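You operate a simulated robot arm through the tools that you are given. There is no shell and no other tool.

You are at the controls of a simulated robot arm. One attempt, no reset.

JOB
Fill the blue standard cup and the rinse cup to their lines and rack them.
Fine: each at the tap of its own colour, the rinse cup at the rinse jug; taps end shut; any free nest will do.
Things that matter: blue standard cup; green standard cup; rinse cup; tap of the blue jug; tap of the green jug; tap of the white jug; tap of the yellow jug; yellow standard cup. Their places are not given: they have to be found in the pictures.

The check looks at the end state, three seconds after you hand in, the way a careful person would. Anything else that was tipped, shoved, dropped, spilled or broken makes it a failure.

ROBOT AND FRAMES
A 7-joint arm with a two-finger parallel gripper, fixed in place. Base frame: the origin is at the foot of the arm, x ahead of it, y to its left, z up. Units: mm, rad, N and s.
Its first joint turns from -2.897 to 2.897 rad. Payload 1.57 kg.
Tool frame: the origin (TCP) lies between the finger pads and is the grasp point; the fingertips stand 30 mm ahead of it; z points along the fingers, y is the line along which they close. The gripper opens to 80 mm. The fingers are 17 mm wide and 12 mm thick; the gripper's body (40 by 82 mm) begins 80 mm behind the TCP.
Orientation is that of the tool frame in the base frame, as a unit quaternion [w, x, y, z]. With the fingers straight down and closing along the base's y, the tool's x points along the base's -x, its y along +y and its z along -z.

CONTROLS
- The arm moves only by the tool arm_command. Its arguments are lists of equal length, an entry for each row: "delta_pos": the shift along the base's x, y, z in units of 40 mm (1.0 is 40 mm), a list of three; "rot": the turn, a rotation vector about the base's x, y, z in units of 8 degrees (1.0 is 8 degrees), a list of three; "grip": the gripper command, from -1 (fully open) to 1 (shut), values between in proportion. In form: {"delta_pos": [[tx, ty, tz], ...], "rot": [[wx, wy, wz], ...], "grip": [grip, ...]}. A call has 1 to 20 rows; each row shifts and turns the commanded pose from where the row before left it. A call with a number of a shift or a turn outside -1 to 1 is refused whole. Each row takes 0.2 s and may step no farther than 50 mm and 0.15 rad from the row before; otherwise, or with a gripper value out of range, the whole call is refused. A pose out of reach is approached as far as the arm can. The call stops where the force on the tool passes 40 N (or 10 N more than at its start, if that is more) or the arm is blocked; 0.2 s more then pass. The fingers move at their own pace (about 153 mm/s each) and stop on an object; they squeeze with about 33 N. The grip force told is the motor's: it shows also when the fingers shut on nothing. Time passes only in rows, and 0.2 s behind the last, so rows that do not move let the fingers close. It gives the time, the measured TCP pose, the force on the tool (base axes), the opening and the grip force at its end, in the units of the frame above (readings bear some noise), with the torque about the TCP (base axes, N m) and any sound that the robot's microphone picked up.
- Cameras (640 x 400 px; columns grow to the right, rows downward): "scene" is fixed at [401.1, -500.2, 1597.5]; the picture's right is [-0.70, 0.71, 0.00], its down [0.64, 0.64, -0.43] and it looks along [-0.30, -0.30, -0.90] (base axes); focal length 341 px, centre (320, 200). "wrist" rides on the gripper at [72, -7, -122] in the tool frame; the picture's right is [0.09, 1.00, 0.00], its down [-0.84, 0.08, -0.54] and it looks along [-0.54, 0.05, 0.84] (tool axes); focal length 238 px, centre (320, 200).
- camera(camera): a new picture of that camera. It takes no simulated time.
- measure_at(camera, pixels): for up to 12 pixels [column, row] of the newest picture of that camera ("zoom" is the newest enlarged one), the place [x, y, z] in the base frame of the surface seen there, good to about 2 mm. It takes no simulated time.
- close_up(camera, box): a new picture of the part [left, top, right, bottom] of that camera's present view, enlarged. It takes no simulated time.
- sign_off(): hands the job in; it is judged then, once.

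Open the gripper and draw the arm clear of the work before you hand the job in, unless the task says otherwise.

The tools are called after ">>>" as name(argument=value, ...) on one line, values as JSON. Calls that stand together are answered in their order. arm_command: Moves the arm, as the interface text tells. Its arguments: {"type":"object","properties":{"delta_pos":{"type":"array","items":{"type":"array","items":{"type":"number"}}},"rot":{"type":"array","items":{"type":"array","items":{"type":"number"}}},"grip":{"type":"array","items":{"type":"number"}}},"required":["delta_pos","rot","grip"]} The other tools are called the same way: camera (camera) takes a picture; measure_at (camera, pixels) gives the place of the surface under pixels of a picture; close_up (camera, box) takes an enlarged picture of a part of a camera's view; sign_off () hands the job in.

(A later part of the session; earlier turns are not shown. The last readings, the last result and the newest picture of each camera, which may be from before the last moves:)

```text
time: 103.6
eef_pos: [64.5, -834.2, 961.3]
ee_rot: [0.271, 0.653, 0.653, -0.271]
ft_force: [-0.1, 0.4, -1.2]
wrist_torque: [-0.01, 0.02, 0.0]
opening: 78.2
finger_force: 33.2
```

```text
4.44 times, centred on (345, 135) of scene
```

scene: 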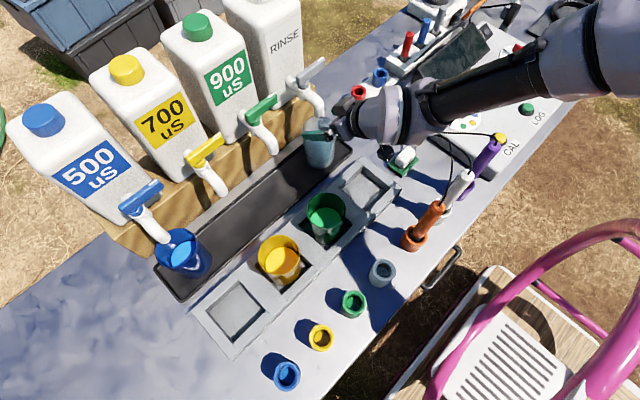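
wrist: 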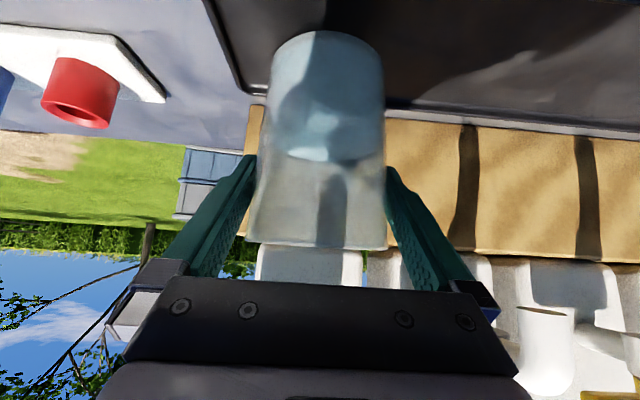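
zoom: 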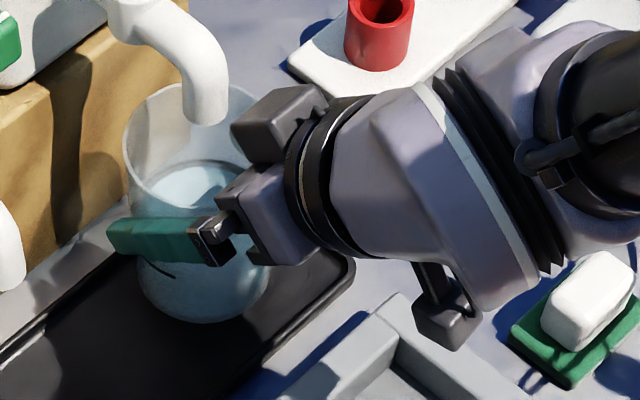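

Lift is clean. I carry the cup level toward the open table spot (−62,−800) in smooth steps.

>>> arm_command(delta_pos=[[-0.07, 0.019, 0], [-0.14, 0.0375, 0], [-0.209, 0.056, 0], [-0.2325, 0.0625, 0], [-0.2325, 0.0625, 0], [-0.2325, 0.0625, 0], [-0.2325, 0.0625, 0], [-0.2325, 0.0625, 0], [-0.2325, 0.0625, 0], [-0.2325, 0.0625, 0], [-0.2325, 0.0625, 0], [-0.2325, 0.0625, 0], [-0.2325, 0.0625, 0], [-0.209, 0.056, 0], [-0.14, 0.0375, 0], [-0.07, 0.019, 0], [0, 0, 0], [0, 0, 0]], rot=[[0, 0, 0], [0, 0, 0], [0, 0, 0], [0, 0, 0], [0, 0, 0], [0, 0, 0], [0, 0, 0], [0, 0, 0], [0, 0, 0], [0, 0, 0], [0, 0, 0], [0, 0, 0], [0, 0, 0], [0, 0, 0], [0, 0, 0], [0, 0, 0], [0, 0, 0], [0, 0, 0]], grip=[1, 1, 1, 1, 1, 1, 1, 1, 1, 1, 1, 1, 1, 1, 1, 1, 1, 1])

>>> camera(camera="wrist")

>>> camera(camera="scene")

```text
time: 107.4
eef_pos: [-60.7, -800.5, 960.2]
ee_rot: [0.27, 0.654, 0.652, -0.271]
ft_force: [-0.4, -0.2, -0.9]
wrist_torque: [0.0, 0.0, 0.01]
opening: 78.1
finger_force: 33.2
```

```text
taken
```

wrist: 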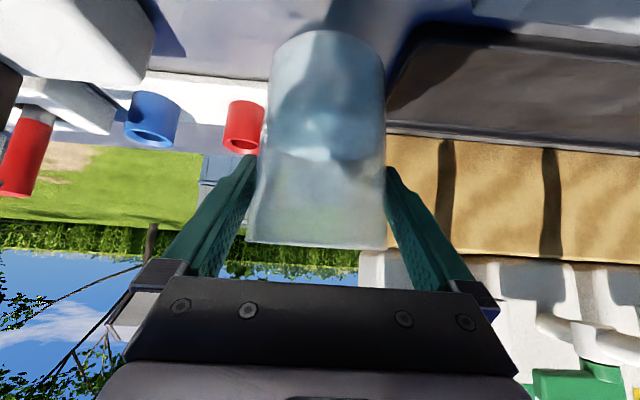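

```text
taken
```

scene: 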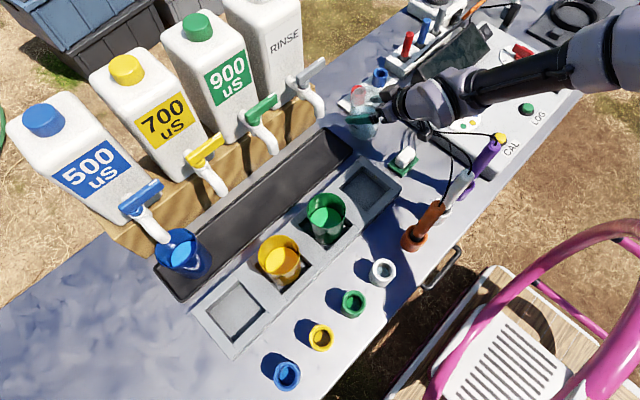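

I zoom in on the wrist area to check distance between the wrist camera box, the probe cables and the tabletop before lowering.

>>> close_up(camera="scene", box=[330, 70, 530, 210])

>>> measure_at(camera="zoom", pixels=[[300, 205], [310, 195], [250, 215], [265, 170], [240, 290], [420, 230], [360, 215], [450, 260], [385, 280], [350, 180], [130, 160], [100, 170]])

```text
2.86 times, centred on (430, 140) of scene
```

zoom: 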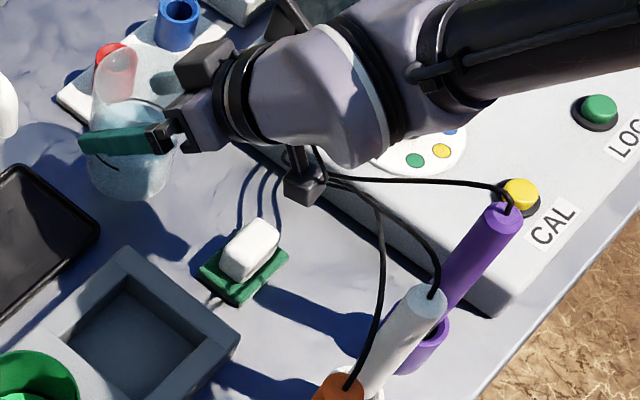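

```text
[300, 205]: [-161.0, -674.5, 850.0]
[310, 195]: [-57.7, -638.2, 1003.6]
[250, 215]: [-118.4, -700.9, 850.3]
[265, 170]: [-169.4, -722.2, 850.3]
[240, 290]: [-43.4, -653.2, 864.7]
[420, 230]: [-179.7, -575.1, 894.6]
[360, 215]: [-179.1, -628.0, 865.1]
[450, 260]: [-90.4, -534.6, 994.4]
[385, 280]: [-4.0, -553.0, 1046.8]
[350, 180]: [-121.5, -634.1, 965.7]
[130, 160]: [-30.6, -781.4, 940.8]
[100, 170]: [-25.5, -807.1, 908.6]
```

A cable point lies at (−121,−634,966); I trace the cables more finely to be sure lowering the camera box by 30 mm clears them.

>>> measure_at(camera="zoom", pixels=[[330, 180], [335, 181], [400, 182], [450, 184], [370, 196], [395, 208], [420, 233], [437, 265], [378, 225], [384, 250], [381, 300], [370, 340]])

>>> close_up(camera="scene", box=[405, 110, 475, 160])

```text
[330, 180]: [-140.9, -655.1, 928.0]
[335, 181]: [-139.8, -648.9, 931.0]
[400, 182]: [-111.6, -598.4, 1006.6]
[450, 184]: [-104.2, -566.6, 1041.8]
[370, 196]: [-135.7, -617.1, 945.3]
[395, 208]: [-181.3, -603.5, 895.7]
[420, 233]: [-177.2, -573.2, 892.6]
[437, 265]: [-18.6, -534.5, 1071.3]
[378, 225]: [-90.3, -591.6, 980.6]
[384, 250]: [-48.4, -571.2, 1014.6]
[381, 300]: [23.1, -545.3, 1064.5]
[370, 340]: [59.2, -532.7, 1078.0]
```

```text
8.00 times, centred on (440, 135) of scene
```

zoom: 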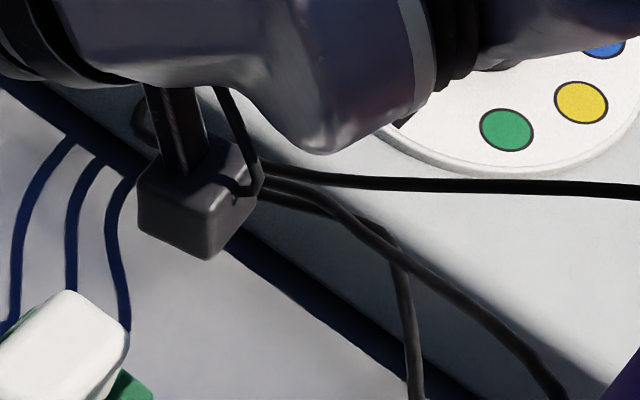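

Cables stay ≥35 mm from the camera box. I lower the cup toward the table: 30 mm smoothly first.

>>> arm_command(delta_pos=[[0, 0, -0.05], [0, 0, -0.1], [0, 0, -0.12], [0, 0, -0.12], [0, 0, -0.12], [0, 0, -0.12], [0, 0, -0.07], [0, 0, -0.05], [0, 0, 0]], rot=[[0, 0, 0], [0, 0, 0], [0, 0, 0], [0, 0, 0], [0, 0, 0], [0, 0, 0], [0, 0, 0], [0, 0, 0], [0, 0, 0]], grip=[1, 1, 1, 1, 1, 1, 1, 1, 1])

>>> arm_command(delta_pos=[[0, 0, -0.025], [0, 0, -0.025]], rot=[[0, 0, 0], [0, 0, 0]], grip=[1, 1])

>>> close_up(camera="scene", box=[330, 60, 430, 150])

```text
time: 109.4
eef_pos: [-63.2, -800.7, 929.8]
ee_rot: [0.27, 0.654, 0.652, -0.271]
ft_force: [0.1, -0.2, -1.7]
wrist_torque: [-0.04, 0.01, -0.01]
opening: 78.1
finger_force: 33.0
```

```text
time: 110.0
eef_pos: [-62.5, -800.0, 928.6]
ee_rot: [0.271, 0.653, 0.653, -0.271]
ft_force: [1.0, 0.9, 1.2]
wrist_torque: [0.05, -0.08, 0.03]
opening: 78.2
finger_force: 32.8
```

```text
4.44 times, centred on (380, 105) of scene
```

zoom: 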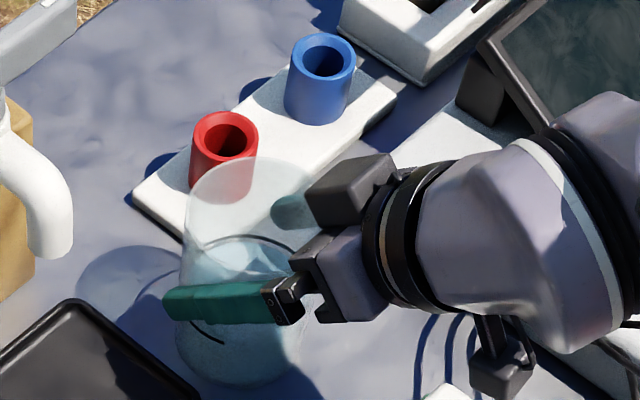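

The vertical force flipped sign (−1.7 → +1.2 N): the cup touches the table. I settle 0.5 mm more, open, and back out horizontally along +y.

>>> arm_command(delta_pos=[[0, 0, -0.015], [0, 0, 0], [0, 0, 0], [0, 0, 0], [0, 0, 0]], rot=[[0, 0, 0], [0, 0, 0], [0, 0, 0], [0, 0, 0], [0, 0, 0]], grip=[1, -1, -1, -1, -1])

>>> arm_command(delta_pos=[[0, 0.1, 0], [0, 0.125, 0], [0, 0.125, 0], [0, 0.125, 0], [0, 0.125, 0], [0, 0.15, 0], [0, 0.15, 0], [0, 0, 0]], rot=[[0, 0, 0], [0, 0, 0], [0, 0, 0], [0, 0, 0], [0, 0, 0], [0, 0, 0], [0, 0, 0], [0, 0, 0]], grip=[-1, -1, -1, -1, -1, -1, -1, -1])

>>> camera(camera="wrist")

>>> close_up(camera="scene", box=[330, 60, 430, 150])

```text
time: 111.2
eef_pos: [-62.1, -798.6, 926.9]
ee_rot: [0.27, 0.654, 0.653, -0.271]
ft_force: [0.5, 0.0, 0.3]
wrist_torque: [-0.01, 0.0, 0.03]
opening: 80.1
finger_force: 0.1
```

```text
time: 113.0
eef_pos: [-62.1, -763.1, 927.2]
ee_rot: [0.27, 0.654, 0.653, -0.271]
ft_force: [0.4, -0.1, 0.2]
wrist_torque: [-0.02, -0.01, -0.03]
opening: 79.8
finger_force: 0.0
```

```text
taken
```

wrist: 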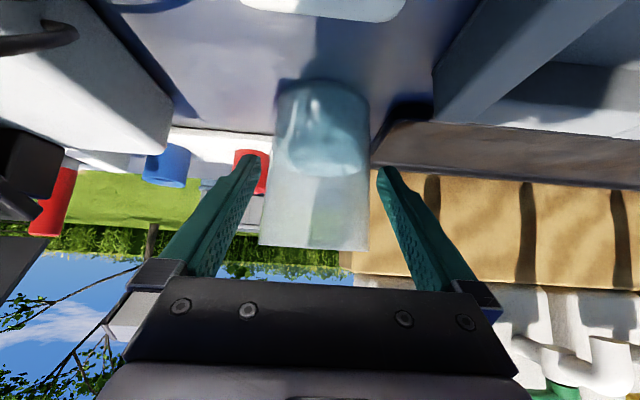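

```text
4.44 times, centred on (380, 105) of scene
```

zoom: 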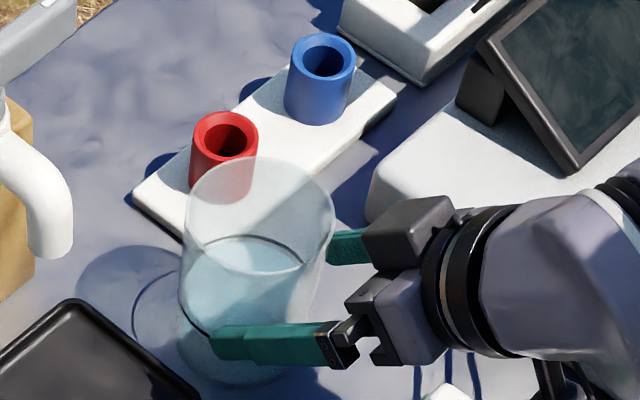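

The cup stands by itself on the table. I rotate the hand in place to vertical (this swings the camera up, away from the cables); the fingers remain beside the cup's front half.

>>> arm_command(delta_pos=[[0, 0, 0], [0, 0, 0], [0, 0, 0], [0, 0, 0], [0, 0, 0], [0, 0, 0], [0, 0, 0]], rot=[[0.9375, 0, 0], [0.9375, 0, 0], [0.9375, 0, 0], [0.9375, 0, 0], [0.9375, 0, 0], [0.9375, 0, 0], [0, 0, 0]], grip=[-1, -1, -1, -1, -1, -1, -1])

>>> camera(camera="wrist")

>>> close_up(camera="scene", box=[330, 60, 490, 180])

```text
time: 114.6
eef_pos: [-61.9, -763.3, 927.9]
ee_rot: [-0.001, 0.707, 0.707, -0.001]
ft_force: [0.7, 0.2, -0.5]
wrist_torque: [-0.03, 0.01, 0.02]
opening: 80.0
finger_force: 0.0
```

```text
taken
```

wrist: 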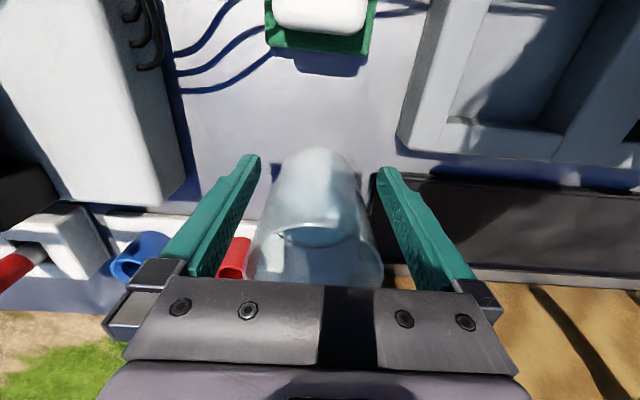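

```text
3.33 times, centred on (410, 120) of scene
```

zoom: 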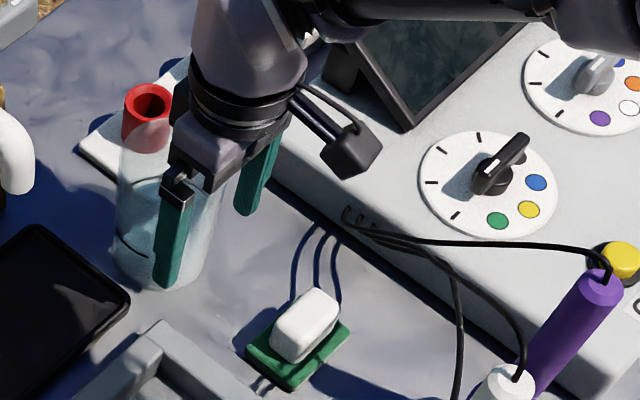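

Vertical now, fingers still straddling. I slide back in along −y by 36 mm and close.

>>> arm_command(delta_pos=[[0, -0.125, 0], [0, -0.125, 0], [0, -0.125, 0], [0, -0.125, 0], [0, -0.125, 0], [0, -0.125, 0], [0, -0.15, 0], [0, 0, 0]], rot=[[0, 0, 0], [0, 0, 0], [0, 0, 0], [0, 0, 0], [0, 0, 0], [0, 0, 0], [0, 0, 0], [0, 0, 0]], grip=[-1, -1, -1, -1, -1, -1, -1, -1])

>>> camera(camera="wrist")

>>> close_up(camera="scene", box=[330, 60, 430, 150])

```text
time: 116.4
eef_pos: [-60.9, -799.3, 927.8]
ee_rot: [-0.001, 0.708, 0.707, 0.0]
ft_force: [0.9, 0.1, 0.0]
wrist_torque: [-0.01, -0.02, 0.02]
opening: 79.8
finger_force: 0.1
```

```text
taken
```

wrist: 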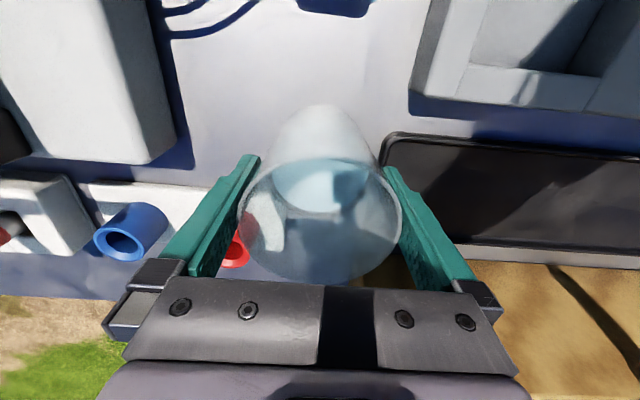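

```text
4.44 times, centred on (380, 105) of scene
```

zoom: 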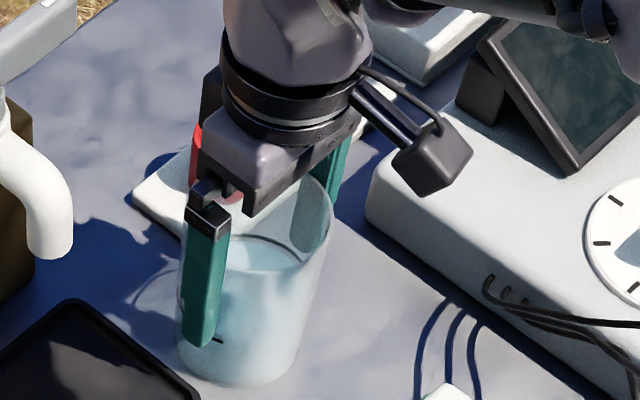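

Fingers are well placed around the cup. I close the gripper, and measure the rinse nest's pocket in the scene view meanwhile.

>>> arm_command(delta_pos=[[0, 0, 0], [0, 0, 0], [0, 0, 0], [0, 0, 0]], rot=[[0, 0, 0], [0, 0, 0], [0, 0, 0], [0, 0, 0]], grip=[0.5, 1, 1, 1])

>>> close_up(camera="scene", box=[320, 150, 410, 230])

>>> close_up(camera="wrist", box=[220, 80, 420, 300])

```text
time: 117.4
eef_pos: [-61.8, -798.9, 927.4]
ee_rot: [-0.001, 0.708, 0.707, 0.0]
ft_force: [-0.5, -0.5, 0.1]
wrist_torque: [0.02, -0.01, -0.03]
opening: 78.8
finger_force: 32.8
```

```text
5.00 times, centred on (365, 190) of scene
```

zoom: 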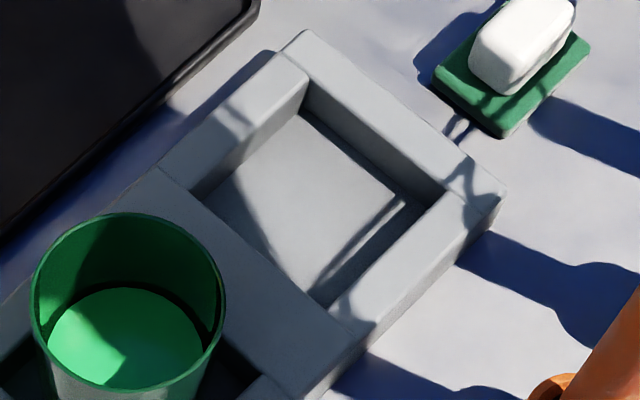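

```text
1.82 times, centred on (320, 190) of wrist
```

zoom: 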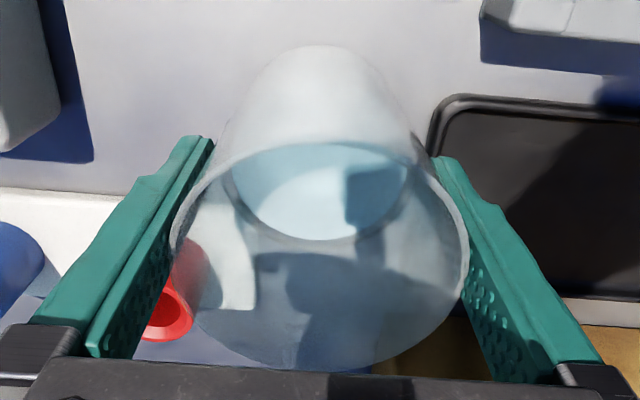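

Grip is firm (78.8 mm, 32.8 N). Measure the pocket's inner top corners at scene pixels (339,189), (362,167), (391,188), (366,212).

>>> camera(camera="scene")

>>> measure_at(camera="scene", pixels=[[338, 188], [361, 165], [391, 187], [367, 213], [350, 195], [365, 190], [372, 180], [380, 192], [362, 173], [345, 178], [376, 172], [385, 203]])

```text
taken
```

scene: 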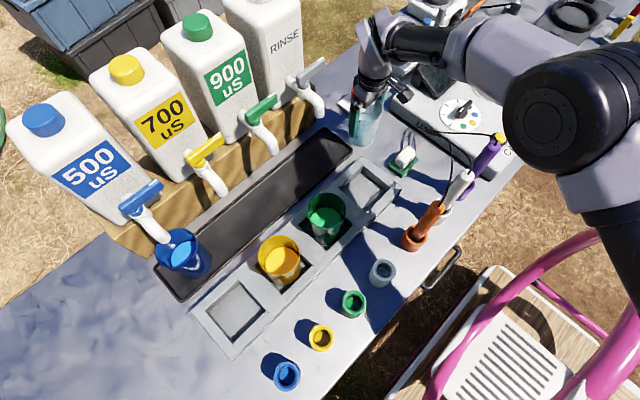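

```text
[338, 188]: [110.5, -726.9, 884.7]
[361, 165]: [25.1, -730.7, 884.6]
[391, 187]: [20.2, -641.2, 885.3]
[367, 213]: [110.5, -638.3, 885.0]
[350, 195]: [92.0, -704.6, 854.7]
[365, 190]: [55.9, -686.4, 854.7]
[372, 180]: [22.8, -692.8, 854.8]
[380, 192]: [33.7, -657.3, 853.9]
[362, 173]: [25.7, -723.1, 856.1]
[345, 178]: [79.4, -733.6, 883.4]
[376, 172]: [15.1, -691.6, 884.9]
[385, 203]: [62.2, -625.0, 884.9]
```

The pocket spans x≈21–108, y≈−728…−640 (centre ≈(65,−684)). I check the cup's y-centre relative to the TCP via rim points in a scene zoom.

>>> close_up(camera="scene", box=[335, 80, 405, 160])

>>> close_up(camera="wrist", box=[220, 80, 420, 300])

>>> measure_at(camera="zoom", pixels=[[320, 145], [280, 152], [360, 150], [300, 371], [320, 372], [340, 371], [240, 355], [400, 350], [330, 370], [320, 200], [320, 220], [300, 190]])

```text
5.00 times, centred on (370, 120) of scene
```

zoom: 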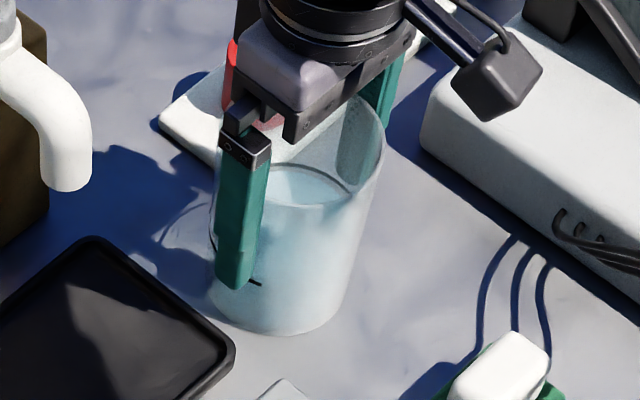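

```text
1.82 times, centred on (320, 190) of wrist
```

zoom: 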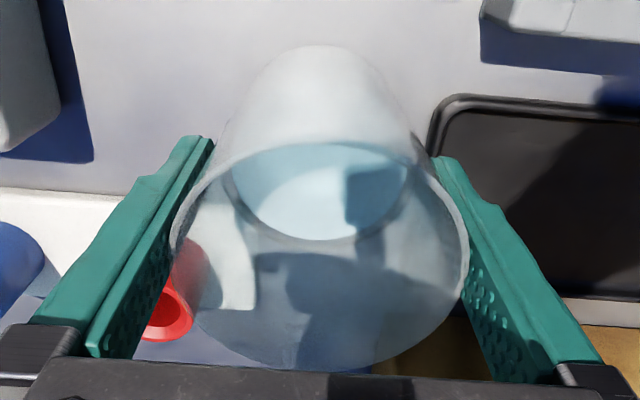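

```text
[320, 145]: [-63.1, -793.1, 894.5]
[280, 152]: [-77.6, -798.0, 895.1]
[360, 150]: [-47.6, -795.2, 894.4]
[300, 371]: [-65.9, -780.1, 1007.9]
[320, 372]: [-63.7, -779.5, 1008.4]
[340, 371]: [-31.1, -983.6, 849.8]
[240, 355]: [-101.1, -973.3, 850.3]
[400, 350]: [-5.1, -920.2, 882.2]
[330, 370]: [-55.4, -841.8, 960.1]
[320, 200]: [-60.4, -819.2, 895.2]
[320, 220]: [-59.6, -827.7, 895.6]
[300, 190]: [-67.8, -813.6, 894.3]
```

Liquid reads ≈895 here (i.e. 45 mm above the base, unchanged), and the cup centre is ≈3.5 mm toward −y of the TCP. I lift 58 mm smoothly.

>>> arm_command(delta_pos=[[0, 0, 0.03], [0, 0, 0.07], [0, 0, 0.12], [0, 0, 0.16], [0, 0, 0.18], [0, 0, 0.18], [0, 0, 0.18], [0, 0, 0.16], [0, 0, 0.15], [0, 0, 0.12], [0, 0, 0.07], [0, 0, 0.03], [0, 0, 0]], rot=[[0, 0, 0], [0, 0, 0], [0, 0, 0], [0, 0, 0], [0, 0, 0], [0, 0, 0], [0, 0, 0], [0, 0, 0], [0, 0, 0], [0, 0, 0], [0, 0, 0], [0, 0, 0], [0, 0, 0]], grip=[1, 1, 1, 1, 1, 1, 1, 1, 1, 1, 1, 1, 1])

>>> arm_command(delta_pos=[[0.05, 0.046, 0], [0.1, 0.093, 0], [0.15, 0.14, 0], [0.2, 0.187, 0], [0.22, 0.206, 0], [0.22, 0.206, 0], [0.22, 0.206, 0], [0.22, 0.206, 0], [0.22, 0.206, 0], [0.22, 0.206, 0], [0.22, 0.206, 0], [0.22, 0.206, 0], [0.22, 0.206, 0], [0.22, 0.206, 0], [0.22, 0.206, 0], [0.2, 0.187, 0], [0.135, 0.126, 0], [0.08, 0.075, 0], [0.04, 0.037, 0], [0, 0, 0]], rot=[[0, 0, 0], [0, 0, 0], [0, 0, 0], [0, 0, 0], [0, 0, 0], [0, 0, 0], [0, 0, 0], [0, 0, 0], [0, 0, 0], [0, 0, 0], [0, 0, 0], [0, 0, 0], [0, 0, 0], [0, 0, 0], [0, 0, 0], [0, 0, 0], [0, 0, 0], [0, 0, 0], [0, 0, 0], [0, 0, 0]], grip=[1, 1, 1, 1, 1, 1, 1, 1, 1, 1, 1, 1, 1, 1, 1, 1, 1, 1, 1, 1])

>>> camera(camera="scene")

>>> camera(camera="wrist")

```text
time: 120.2
eef_pos: [-61.7, -800.1, 985.4]
ee_rot: [0.0, 0.708, 0.706, -0.001]
ft_force: [-0.3, -0.1, -1.6]
wrist_torque: [0.03, -0.02, -0.01]
opening: 78.6
finger_force: 33.0
```

```text
time: 124.4
eef_pos: [72.5, -673.9, 985.4]
ee_rot: [-0.001, 0.708, 0.706, -0.001]
ft_force: [-0.7, 0.7, -1.1]
wrist_torque: [-0.01, -0.02, 0.0]
opening: 78.9
finger_force: 32.8
```

```text
taken
```

scene: 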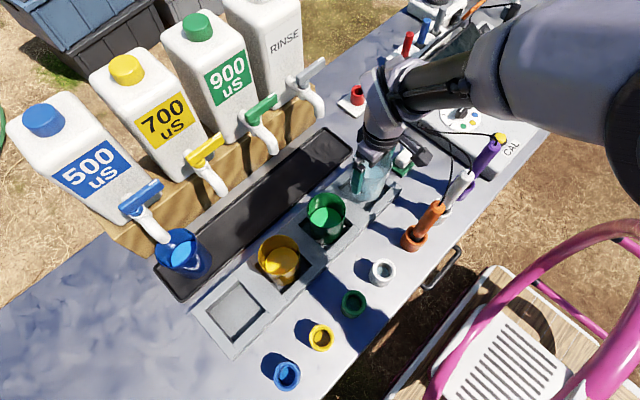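

```text
taken
```

wrist: 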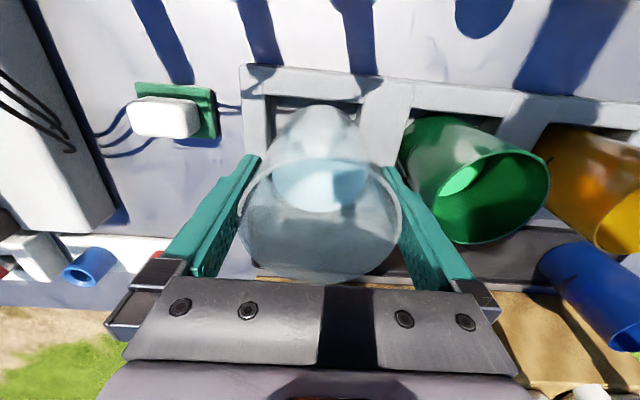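

I overshot to (72.5,−674); I correct by (−7.5,−6.6) mm and check alignment over the pocket.

>>> arm_command(delta_pos=[[-0.04, -0.035, 0], [-0.07, -0.06, 0], [-0.0575, -0.05, 0], [-0.02, -0.02, 0], [0, 0, 0], [0, 0, 0]], rot=[[0, 0, 0], [0, 0, 0], [0, 0, 0], [0, 0, 0], [0, 0, 0], [0, 0, 0]], grip=[1, 1, 1, 1, 1, 1])

>>> close_up(camera="scene", box=[310, 120, 440, 230])

>>> close_up(camera="wrist", box=[220, 60, 420, 200])

```text
time: 125.8
eef_pos: [66.2, -680.6, 986.7]
ee_rot: [0.0, 0.708, 0.706, -0.001]
ft_force: [0.3, 0.0, -0.9]
wrist_torque: [0.03, -0.02, 0.01]
opening: 78.6
finger_force: 33.1
```

```text
3.64 times, centred on (375, 175) of scene
```

zoom: 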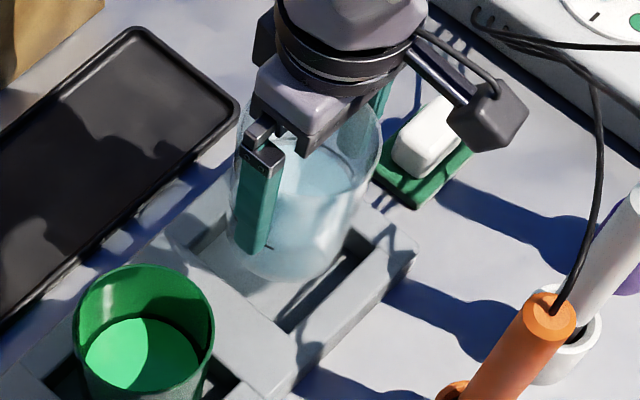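

```text
2.86 times, centred on (320, 130) of wrist
```

zoom: 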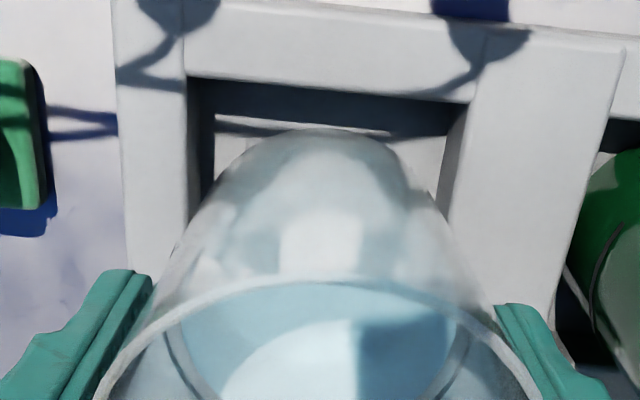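

The cup hovers over the pocket; I measure pocket walls in the wrist zoom: left edge (184,130), right edge (466,130), +y edge (320,88).

>>> measure_at(camera="zoom", pixels=[[183, 130], [184, 180], [468, 120], [460, 160], [250, 78], [320, 84], [400, 92], [165, 130], [500, 130], [330, 130], [230, 190], [410, 190]])

```text
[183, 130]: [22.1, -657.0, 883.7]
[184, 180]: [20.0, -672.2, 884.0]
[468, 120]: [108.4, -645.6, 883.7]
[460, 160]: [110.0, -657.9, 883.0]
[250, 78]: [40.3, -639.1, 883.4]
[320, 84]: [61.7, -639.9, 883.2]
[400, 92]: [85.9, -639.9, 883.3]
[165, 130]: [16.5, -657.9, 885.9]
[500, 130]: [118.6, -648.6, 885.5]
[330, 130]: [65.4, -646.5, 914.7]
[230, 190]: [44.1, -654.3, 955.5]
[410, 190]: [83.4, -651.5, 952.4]
```

Cup centre (≈65.5,−683.5) matches the pocket centre (65,−683.5). I lower 48 mm smoothly, then finish in fine steps.

>>> arm_command(delta_pos=[[0, 0, -0.03], [0, 0, -0.07], [0, 0, -0.12], [0, 0, -0.14], [0, 0, -0.14], [0, 0, -0.14], [0, 0, -0.14], [0, 0, -0.14], [0, 0, -0.12], [0, 0, -0.08], [0, 0, -0.05], [0, 0, -0.03], [0, 0, 0]], rot=[[0, 0, 0], [0, 0, 0], [0, 0, 0], [0, 0, 0], [0, 0, 0], [0, 0, 0], [0, 0, 0], [0, 0, 0], [0, 0, 0], [0, 0, 0], [0, 0, 0], [0, 0, 0], [0, 0, 0]], grip=[1, 1, 1, 1, 1, 1, 1, 1, 1, 1, 1, 1, 1])

>>> arm_command(delta_pos=[[0, 0, -0.03], [0, 0, -0.03], [0, 0, -0.03], [0, 0, 0]], rot=[[0, 0, 0], [0, 0, 0], [0, 0, 0], [0, 0, 0]], grip=[1, 1, 1, 1])

>>> close_up(camera="scene", box=[310, 120, 440, 230])

```text
time: 128.6
eef_pos: [64.9, -679.9, 938.7]
ee_rot: [-0.001, 0.708, 0.706, -0.001]
ft_force: [-0.6, 0.4, -1.1]
wrist_torque: [0.04, 0.01, -0.01]
opening: 78.8
finger_force: 32.7
```

```text
time: 129.6
eef_pos: [65.2, -681.0, 933.9]
ee_rot: [-0.001, 0.707, 0.707, -0.001]
ft_force: [-0.1, 0.3, -0.8]
wrist_torque: [-0.02, 0.0, 0.02]
opening: 78.8
finger_force: 33.2
```

```text
3.64 times, centred on (375, 175) of scene
```

zoom: 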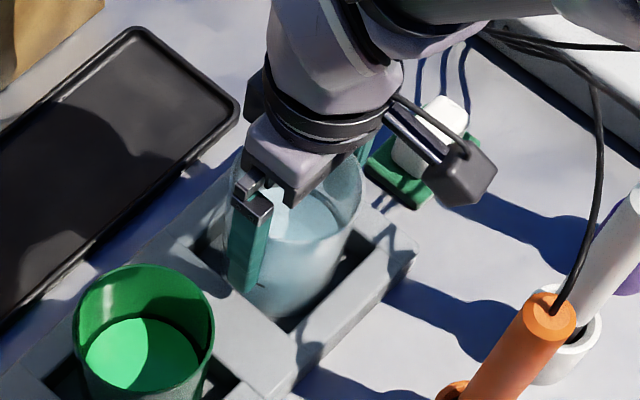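

Nearly seated (z 934, still hanging). I go down in 0.6 mm steps to find contact.

>>> arm_command(delta_pos=[[0, 0, -0.015], [0, 0, -0.015], [0, 0, 0]], rot=[[0, 0, 0], [0, 0, 0], [0, 0, 0]], grip=[1, 1, 1])

>>> arm_command(delta_pos=[[0, 0, -0.015], [0, 0, 0]], rot=[[0, 0, 0], [0, 0, 0]], grip=[1, 1])

```text
time: 130.4
eef_pos: [66.5, -679.8, 933.7]
ee_rot: [-0.001, 0.708, 0.707, 0.0]
ft_force: [0.4, 0.0, -1.0]
wrist_torque: [-0.04, -0.03, 0.03]
opening: 78.9
finger_force: 33.1
```

```text
time: 131.0
eef_pos: [65.8, -681.6, 932.1]
ee_rot: [-0.001, 0.707, 0.707, -0.001]
ft_force: [-0.4, 0.7, 2.6]
wrist_torque: [0.04, -0.13, 0.03]
opening: 79.1
finger_force: 33.0
```

Contact felt (+2.6 N). I release, slide 15 mm toward +y for more side clearance, then rise slowly.

>>> arm_command(delta_pos=[[0, 0, 0], [0, 0, 0], [0, 0, 0], [0, 0, 0], [0, 0.1, 0], [0, 0.14, 0], [0, 0.14, 0], [0, 0, 0]], rot=[[0, 0, 0], [0, 0, 0], [0, 0, 0], [0, 0, 0], [0, 0, 0], [0, 0, 0], [0, 0, 0], [0, 0, 0]], grip=[-1, -1, -1, -1, -1, -1, -1, -1])

>>> arm_command(delta_pos=[[0, 0, 0.2], [0, 0, 0.3], [0, 0, 0.4], [0, 0, 0.6], [0, 0, 0.8], [0, 0, 1], [0, 0, 1], [0, 0, 1], [0, 0, 0]], rot=[[0, 0, 0], [0, 0, 0], [0, 0, 0], [0, 0, 0], [0, 0, 0], [0, 0, 0], [0, 0, 0], [0, 0, 0], [0, 0, 0]], grip=[-1, -1, -1, -1, -1, -1, -1, -1, -1])

>>> camera(camera="scene")

>>> camera(camera="wrist")

```text
time: 132.8
eef_pos: [66.2, -665.8, 933.6]
ee_rot: [0.0, 0.708, 0.706, -0.001]
ft_force: [0.3, -0.7, -0.4]
wrist_torque: [0.0, 0.01, 0.01]
opening: 79.9
finger_force: 0.1
```

```text
time: 134.8
eef_pos: [65.8, -665.1, 1145.0]
ee_rot: [-0.001, 0.708, 0.706, -0.001]
ft_force: [-0.5, -0.6, 0.6]
wrist_torque: [0.05, 0.0, -0.04]
opening: 80.1
finger_force: 0.1
```

```text
taken
```

scene: 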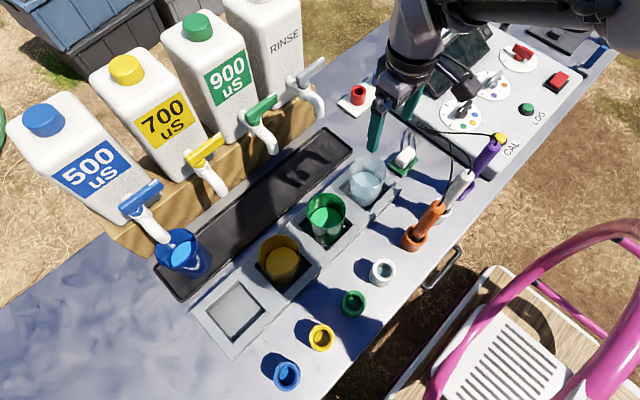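

```text
taken
```

wrist: 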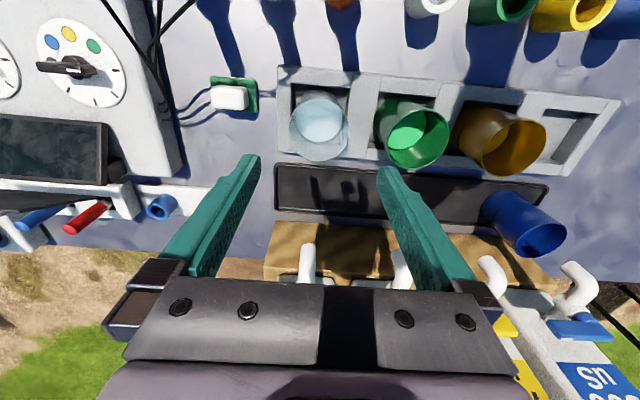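

The rinse cup sits in its nest. Now for the blue cup: I traverse at height to x≈456 while tilting 45°, staying in front of the spouts.

>>> arm_command(delta_pos=[[0.5, 0, 0], [0.886, 0, 0], [0.886, 0, 0], [0.886, 0, 0], [0.886, 0, 0], [0.886, -0.1, 0], [0.886, -0.1, 0], [0.886, -0.1, 0], [0.886, -0.1, 0], [0.886, -0.2, 0], [0.886, -0.3, 0], [0.4, 0, 0], [0, 0, 0]], rot=[[0, 0, 0], [0, 0, 0], [0, 0, 0], [0, 0, 0], [0, 0, 0], [-0.9375, 0, 0], [-0.9375, 0, 0], [-0.9375, 0, 0], [-0.9375, 0, 0], [-0.9375, 0, 0], [-0.9375, 0, 0], [0, 0, 0], [0, 0, 0]], grip=[-1, -1, -1, -1, -1, -1, -1, -1, -1, -1, -1, -1, -1])

>>> camera(camera="wrist")

>>> camera(camera="scene")

```text
time: 137.6
eef_pos: [455.6, -702.2, 1143.5]
ee_rot: [0.271, 0.654, 0.653, -0.271]
ft_force: [-0.7, -0.1, 0.7]
wrist_torque: [-0.03, -0.02, 0.01]
opening: 80.0
finger_force: 0.0
```

```text
taken
```

wrist: 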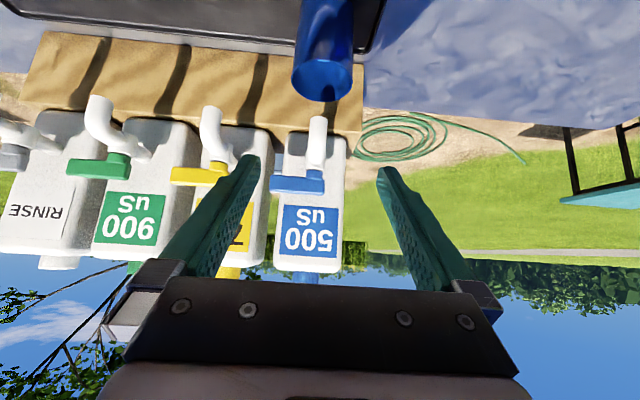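

```text
taken
```

scene: 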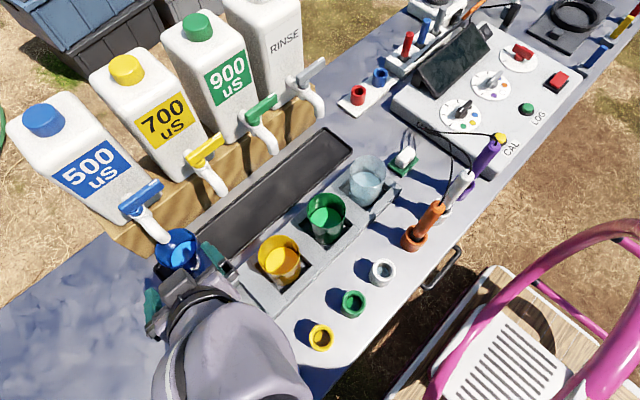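

Aligned in x with the blue cup. I descend in front of it to (456,−783,934).

>>> arm_command(delta_pos=[[0, -0.335, -0.873], [0, -0.335, -0.873], [0, -0.335, -0.873], [0, -0.335, -0.873], [0, -0.335, -0.873], [0, -0.335, -0.873], [0, 0, 0]], rot=[[0, 0, 0], [0, 0, 0], [0, 0, 0], [0, 0, 0], [0, 0, 0], [0, 0, 0], [0, 0, 0]], grip=[-1, -1, -1, -1, -1, -1, -1])

>>> camera(camera="wrist")

>>> close_up(camera="wrist", box=[240, 80, 400, 260])

>>> measure_at(camera="zoom", pixels=[[205, 200], [210, 200], [200, 300], [205, 300], [418, 200], [415, 200], [415, 300], [410, 300], [186, 185], [447, 210], [215, 120], [412, 120]])

```text
time: 139.2
eef_pos: [457.0, -781.9, 935.6]
ee_rot: [0.271, 0.654, 0.653, -0.271]
ft_force: [0.3, -0.8, 0.7]
wrist_torque: [-0.05, -0.01, -0.03]
opening: 80.0
finger_force: 0.1
```

```text
taken
```

wrist: 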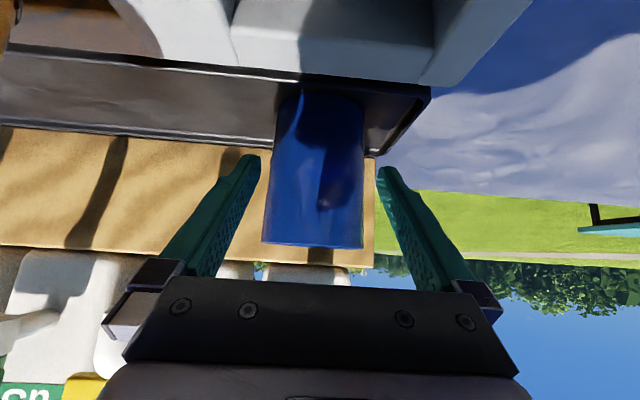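

```text
2.22 times, centred on (320, 170) of wrist
```

zoom: 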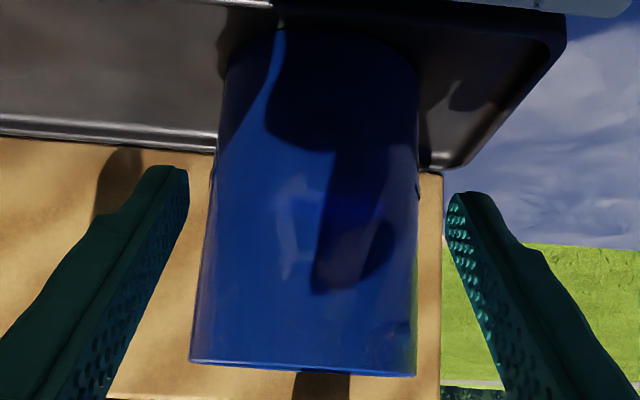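

```text
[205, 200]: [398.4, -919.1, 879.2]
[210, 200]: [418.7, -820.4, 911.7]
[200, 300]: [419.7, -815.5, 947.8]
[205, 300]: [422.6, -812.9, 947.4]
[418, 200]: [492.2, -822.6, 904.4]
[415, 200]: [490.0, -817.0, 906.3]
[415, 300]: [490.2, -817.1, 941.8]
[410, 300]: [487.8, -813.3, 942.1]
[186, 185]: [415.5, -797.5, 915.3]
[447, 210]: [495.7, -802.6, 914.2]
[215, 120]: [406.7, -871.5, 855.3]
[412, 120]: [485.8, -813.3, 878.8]
```

Cup walls at z≈945 are x≈419.7 and 490.2 (centre 455.0, y≈−833); fingers centred at ≈455.6. I shift −0.6 mm and slide in 50 mm.

>>> arm_command(delta_pos=[[-0.015, -0.125, 0], [0, -0.125, 0], [0, -0.125, 0], [0, -0.125, 0], [0, -0.125, 0], [0, -0.125, 0], [0, -0.125, 0], [0, -0.125, 0], [0, -0.125, 0], [0, -0.125, 0], [0, 0, 0]], rot=[[0, 0, 0], [0, 0, 0], [0, 0, 0], [0, 0, 0], [0, 0, 0], [0, 0, 0], [0, 0, 0], [0, 0, 0], [0, 0, 0], [0, 0, 0], [0, 0, 0]], grip=[-1, -1, -1, -1, -1, -1, -1, -1, -1, -1, -1])

>>> arm_command(delta_pos=[[0, 0, 0], [0, 0, 0], [0, 0, 0], [0, 0, 0]], rot=[[0, 0, 0], [0, 0, 0], [0, 0, 0], [0, 0, 0]], grip=[0.5, 1, 1, 1])

>>> camera(camera="wrist")

```text
time: 141.6
eef_pos: [455.1, -832.4, 935.1]
ee_rot: [0.27, 0.654, 0.652, -0.271]
ft_force: [-0.5, -1.0, 0.5]
wrist_torque: [-0.02, 0.0, -0.01]
opening: 80.0
finger_force: 0.1
```

```text
time: 142.6
eef_pos: [454.3, -832.1, 934.4]
ee_rot: [0.271, 0.654, 0.652, -0.271]
ft_force: [-0.3, -0.6, 0.1]
wrist_torque: [-0.01, 0.03, -0.02]
opening: 78.3
finger_force: 33.3
```

```text
taken
```

wrist: 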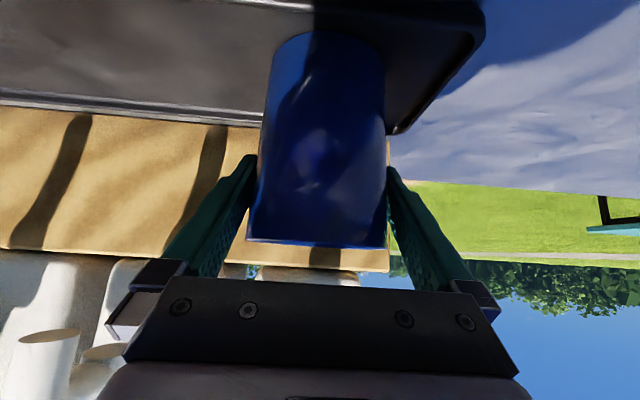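

Blue cup is held (78.3 mm, 33 N). I lift 26 mm, then pull out +y by 62 mm from under the spout, then raise further 24 mm.

>>> arm_command(delta_pos=[[0, 0, 0.03], [0, 0, 0.06], [0, 0, 0.1], [0, 0, 0.13], [0, 0, 0.13], [0, 0, 0.11], [0, 0, 0.06], [0, 0, 0.03], [0, 0, 0]], rot=[[0, 0, 0], [0, 0, 0], [0, 0, 0], [0, 0, 0], [0, 0, 0], [0, 0, 0], [0, 0, 0], [0, 0, 0], [0, 0, 0]], grip=[1, 1, 1, 1, 1, 1, 1, 1, 1])

>>> arm_command(delta_pos=[[0, 0.04, 0], [0, 0.09, 0], [0, 0.14, 0], [0, 0.18, 0], [0, 0.2, 0], [0, 0.2, 0], [0, 0.2, 0], [0, 0.18, 0], [0, 0.14, 0.03], [0, 0.1, 0.07], [0, 0.05, 0.1], [0, 0.03, 0.12], [0, 0, 0.12], [0, 0, 0.09], [0, 0, 0.05], [0, 0, 0.02], [0, 0, 0]], rot=[[0, 0, 0], [0, 0, 0], [0, 0, 0], [0, 0, 0], [0, 0, 0], [0, 0, 0], [0, 0, 0], [0, 0, 0], [0, 0, 0], [0, 0, 0], [0, 0, 0], [0, 0, 0], [0, 0, 0], [0, 0, 0], [0, 0, 0], [0, 0, 0], [0, 0, 0]], grip=[1, 1, 1, 1, 1, 1, 1, 1, 1, 1, 1, 1, 1, 1, 1, 1, 1])

>>> camera(camera="wrist")

>>> camera(camera="scene")

```text
time: 144.6
eef_pos: [455.4, -831.5, 960.1]
ee_rot: [0.27, 0.654, 0.653, -0.271]
ft_force: [-0.7, 0.5, -0.5]
wrist_torque: [0.0, 0.0, -0.02]
opening: 78.4
finger_force: 33.7
```

```text
time: 148.2
eef_pos: [454.8, -769.9, 984.2]
ee_rot: [0.271, 0.654, 0.653, -0.271]
ft_force: [-0.3, -0.8, -1.0]
wrist_torque: [-0.03, 0.02, -0.01]
opening: 78.1
finger_force: 33.0
```

```text
taken
```

wrist: 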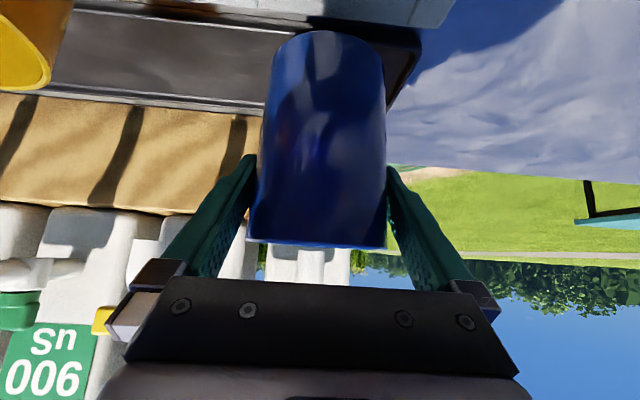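

```text
taken
```

scene: 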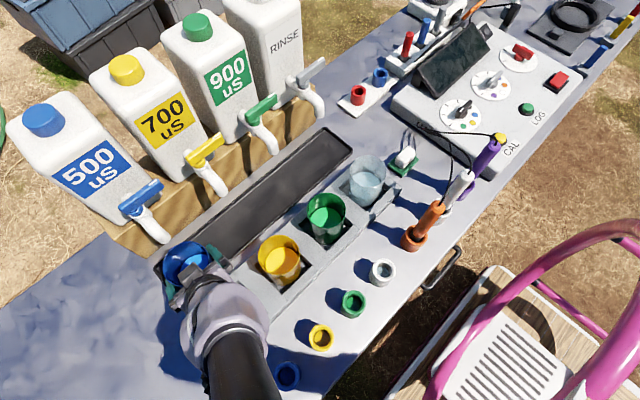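

The cup is clear of the spout at (455,−770,984). I carry it +87.5 mm in y to above the free nest.

>>> arm_command(delta_pos=[[0, 0.03, 0], [0, 0.07, 0], [0, 0.11, 0], [0, 0.15, 0], [0, 0.17, 0], [0, 0.18, 0], [0, 0.18, 0], [0, 0.18, 0], [0, 0.18, 0], [0, 0.18, 0], [0, 0.18, 0], [0, 0.17, 0], [0, 0.15, 0], [0.01, 0.11, 0], [0, 0.07, 0], [0, 0.05, 0], [0, 0.03, 0], [0, 0, 0], [0, 0, 0]], rot=[[0, 0, 0], [0, 0, 0], [0, 0, 0], [0, 0, 0], [0, 0, 0], [0, 0, 0], [0, 0, 0], [0, 0, 0], [0, 0, 0], [0, 0, 0], [0, 0, 0], [0, 0, 0], [0, 0, 0], [0, 0, 0], [0, 0, 0], [0, 0, 0], [0, 0, 0], [0, 0, 0], [0, 0, 0]], grip=[1, 1, 1, 1, 1, 1, 1, 1, 1, 1, 1, 1, 1, 1, 1, 1, 1, 1, 1])

>>> camera(camera="wrist")

>>> camera(camera="scene")

```text
time: 152.2
eef_pos: [456.4, -683.1, 985.2]
ee_rot: [0.271, 0.654, 0.653, -0.271]
ft_force: [0.2, -0.7, -0.5]
wrist_torque: [0.0, 0.02, -0.01]
opening: 78.5
finger_force: 33.0
```

```text
taken
```

wrist: 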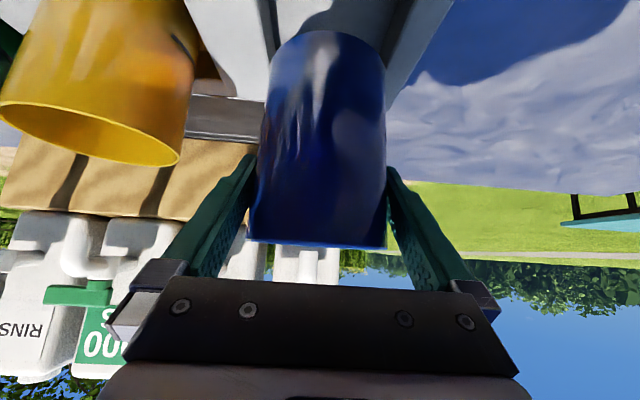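

```text
taken
```

scene: 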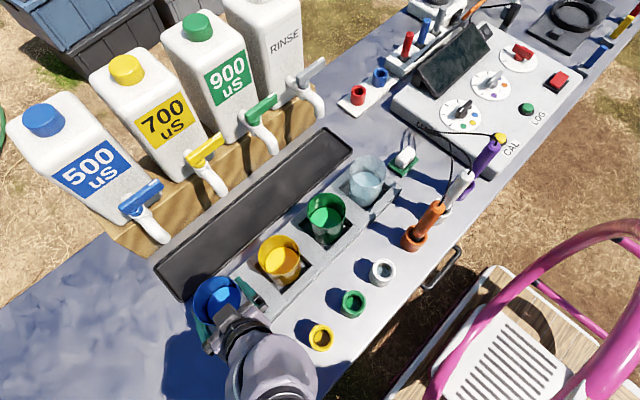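

I check cup and nest alignment in a scene zoom around (217,305) before lowering.

>>> close_up(camera="scene", box=[180, 260, 290, 370])

>>> close_up(camera="wrist", box=[220, 0, 420, 140])

```text
3.64 times, centred on (235, 315) of scene
```

zoom: 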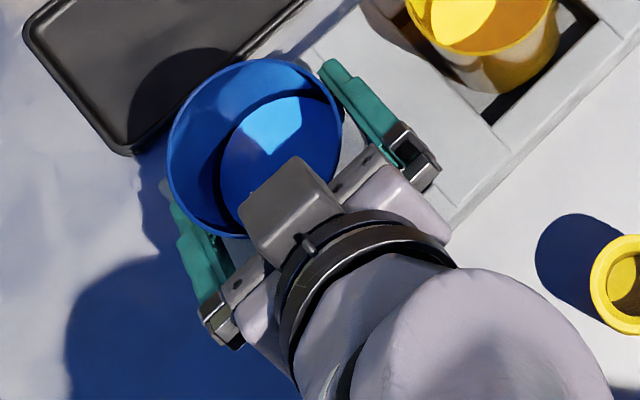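

```text
2.86 times, centred on (320, 70) of wrist
```

zoom: 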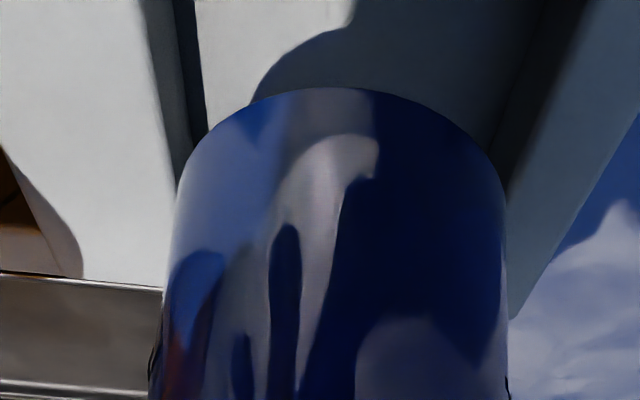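

I measure the pocket's left and right inner edges near the cup base in this wrist zoom.

>>> measure_at(camera="zoom", pixels=[[135, 30], [150, 60], [160, 90], [170, 120], [200, 60], [230, 60], [540, 60], [560, 60], [520, 130], [575, 100], [450, 60], [600, 60]])

>>> measure_at(camera="wrist", pixels=[[262, 130], [384, 130], [300, 33], [320, 31], [340, 33], [265, 110], [383, 110], [320, 60]])

```text
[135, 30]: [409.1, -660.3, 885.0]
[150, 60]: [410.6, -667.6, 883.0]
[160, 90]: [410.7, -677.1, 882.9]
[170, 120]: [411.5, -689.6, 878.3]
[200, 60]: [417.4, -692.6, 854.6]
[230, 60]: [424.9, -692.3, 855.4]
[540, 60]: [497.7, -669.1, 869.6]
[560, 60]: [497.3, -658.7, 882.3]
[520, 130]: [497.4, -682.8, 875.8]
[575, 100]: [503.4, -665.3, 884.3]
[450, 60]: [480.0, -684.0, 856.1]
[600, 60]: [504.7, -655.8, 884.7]
```

```text
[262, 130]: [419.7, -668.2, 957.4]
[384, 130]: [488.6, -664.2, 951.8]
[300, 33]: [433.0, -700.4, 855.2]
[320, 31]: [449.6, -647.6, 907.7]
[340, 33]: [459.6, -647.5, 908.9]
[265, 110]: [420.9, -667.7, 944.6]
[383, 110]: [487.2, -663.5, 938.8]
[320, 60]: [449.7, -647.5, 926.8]
```

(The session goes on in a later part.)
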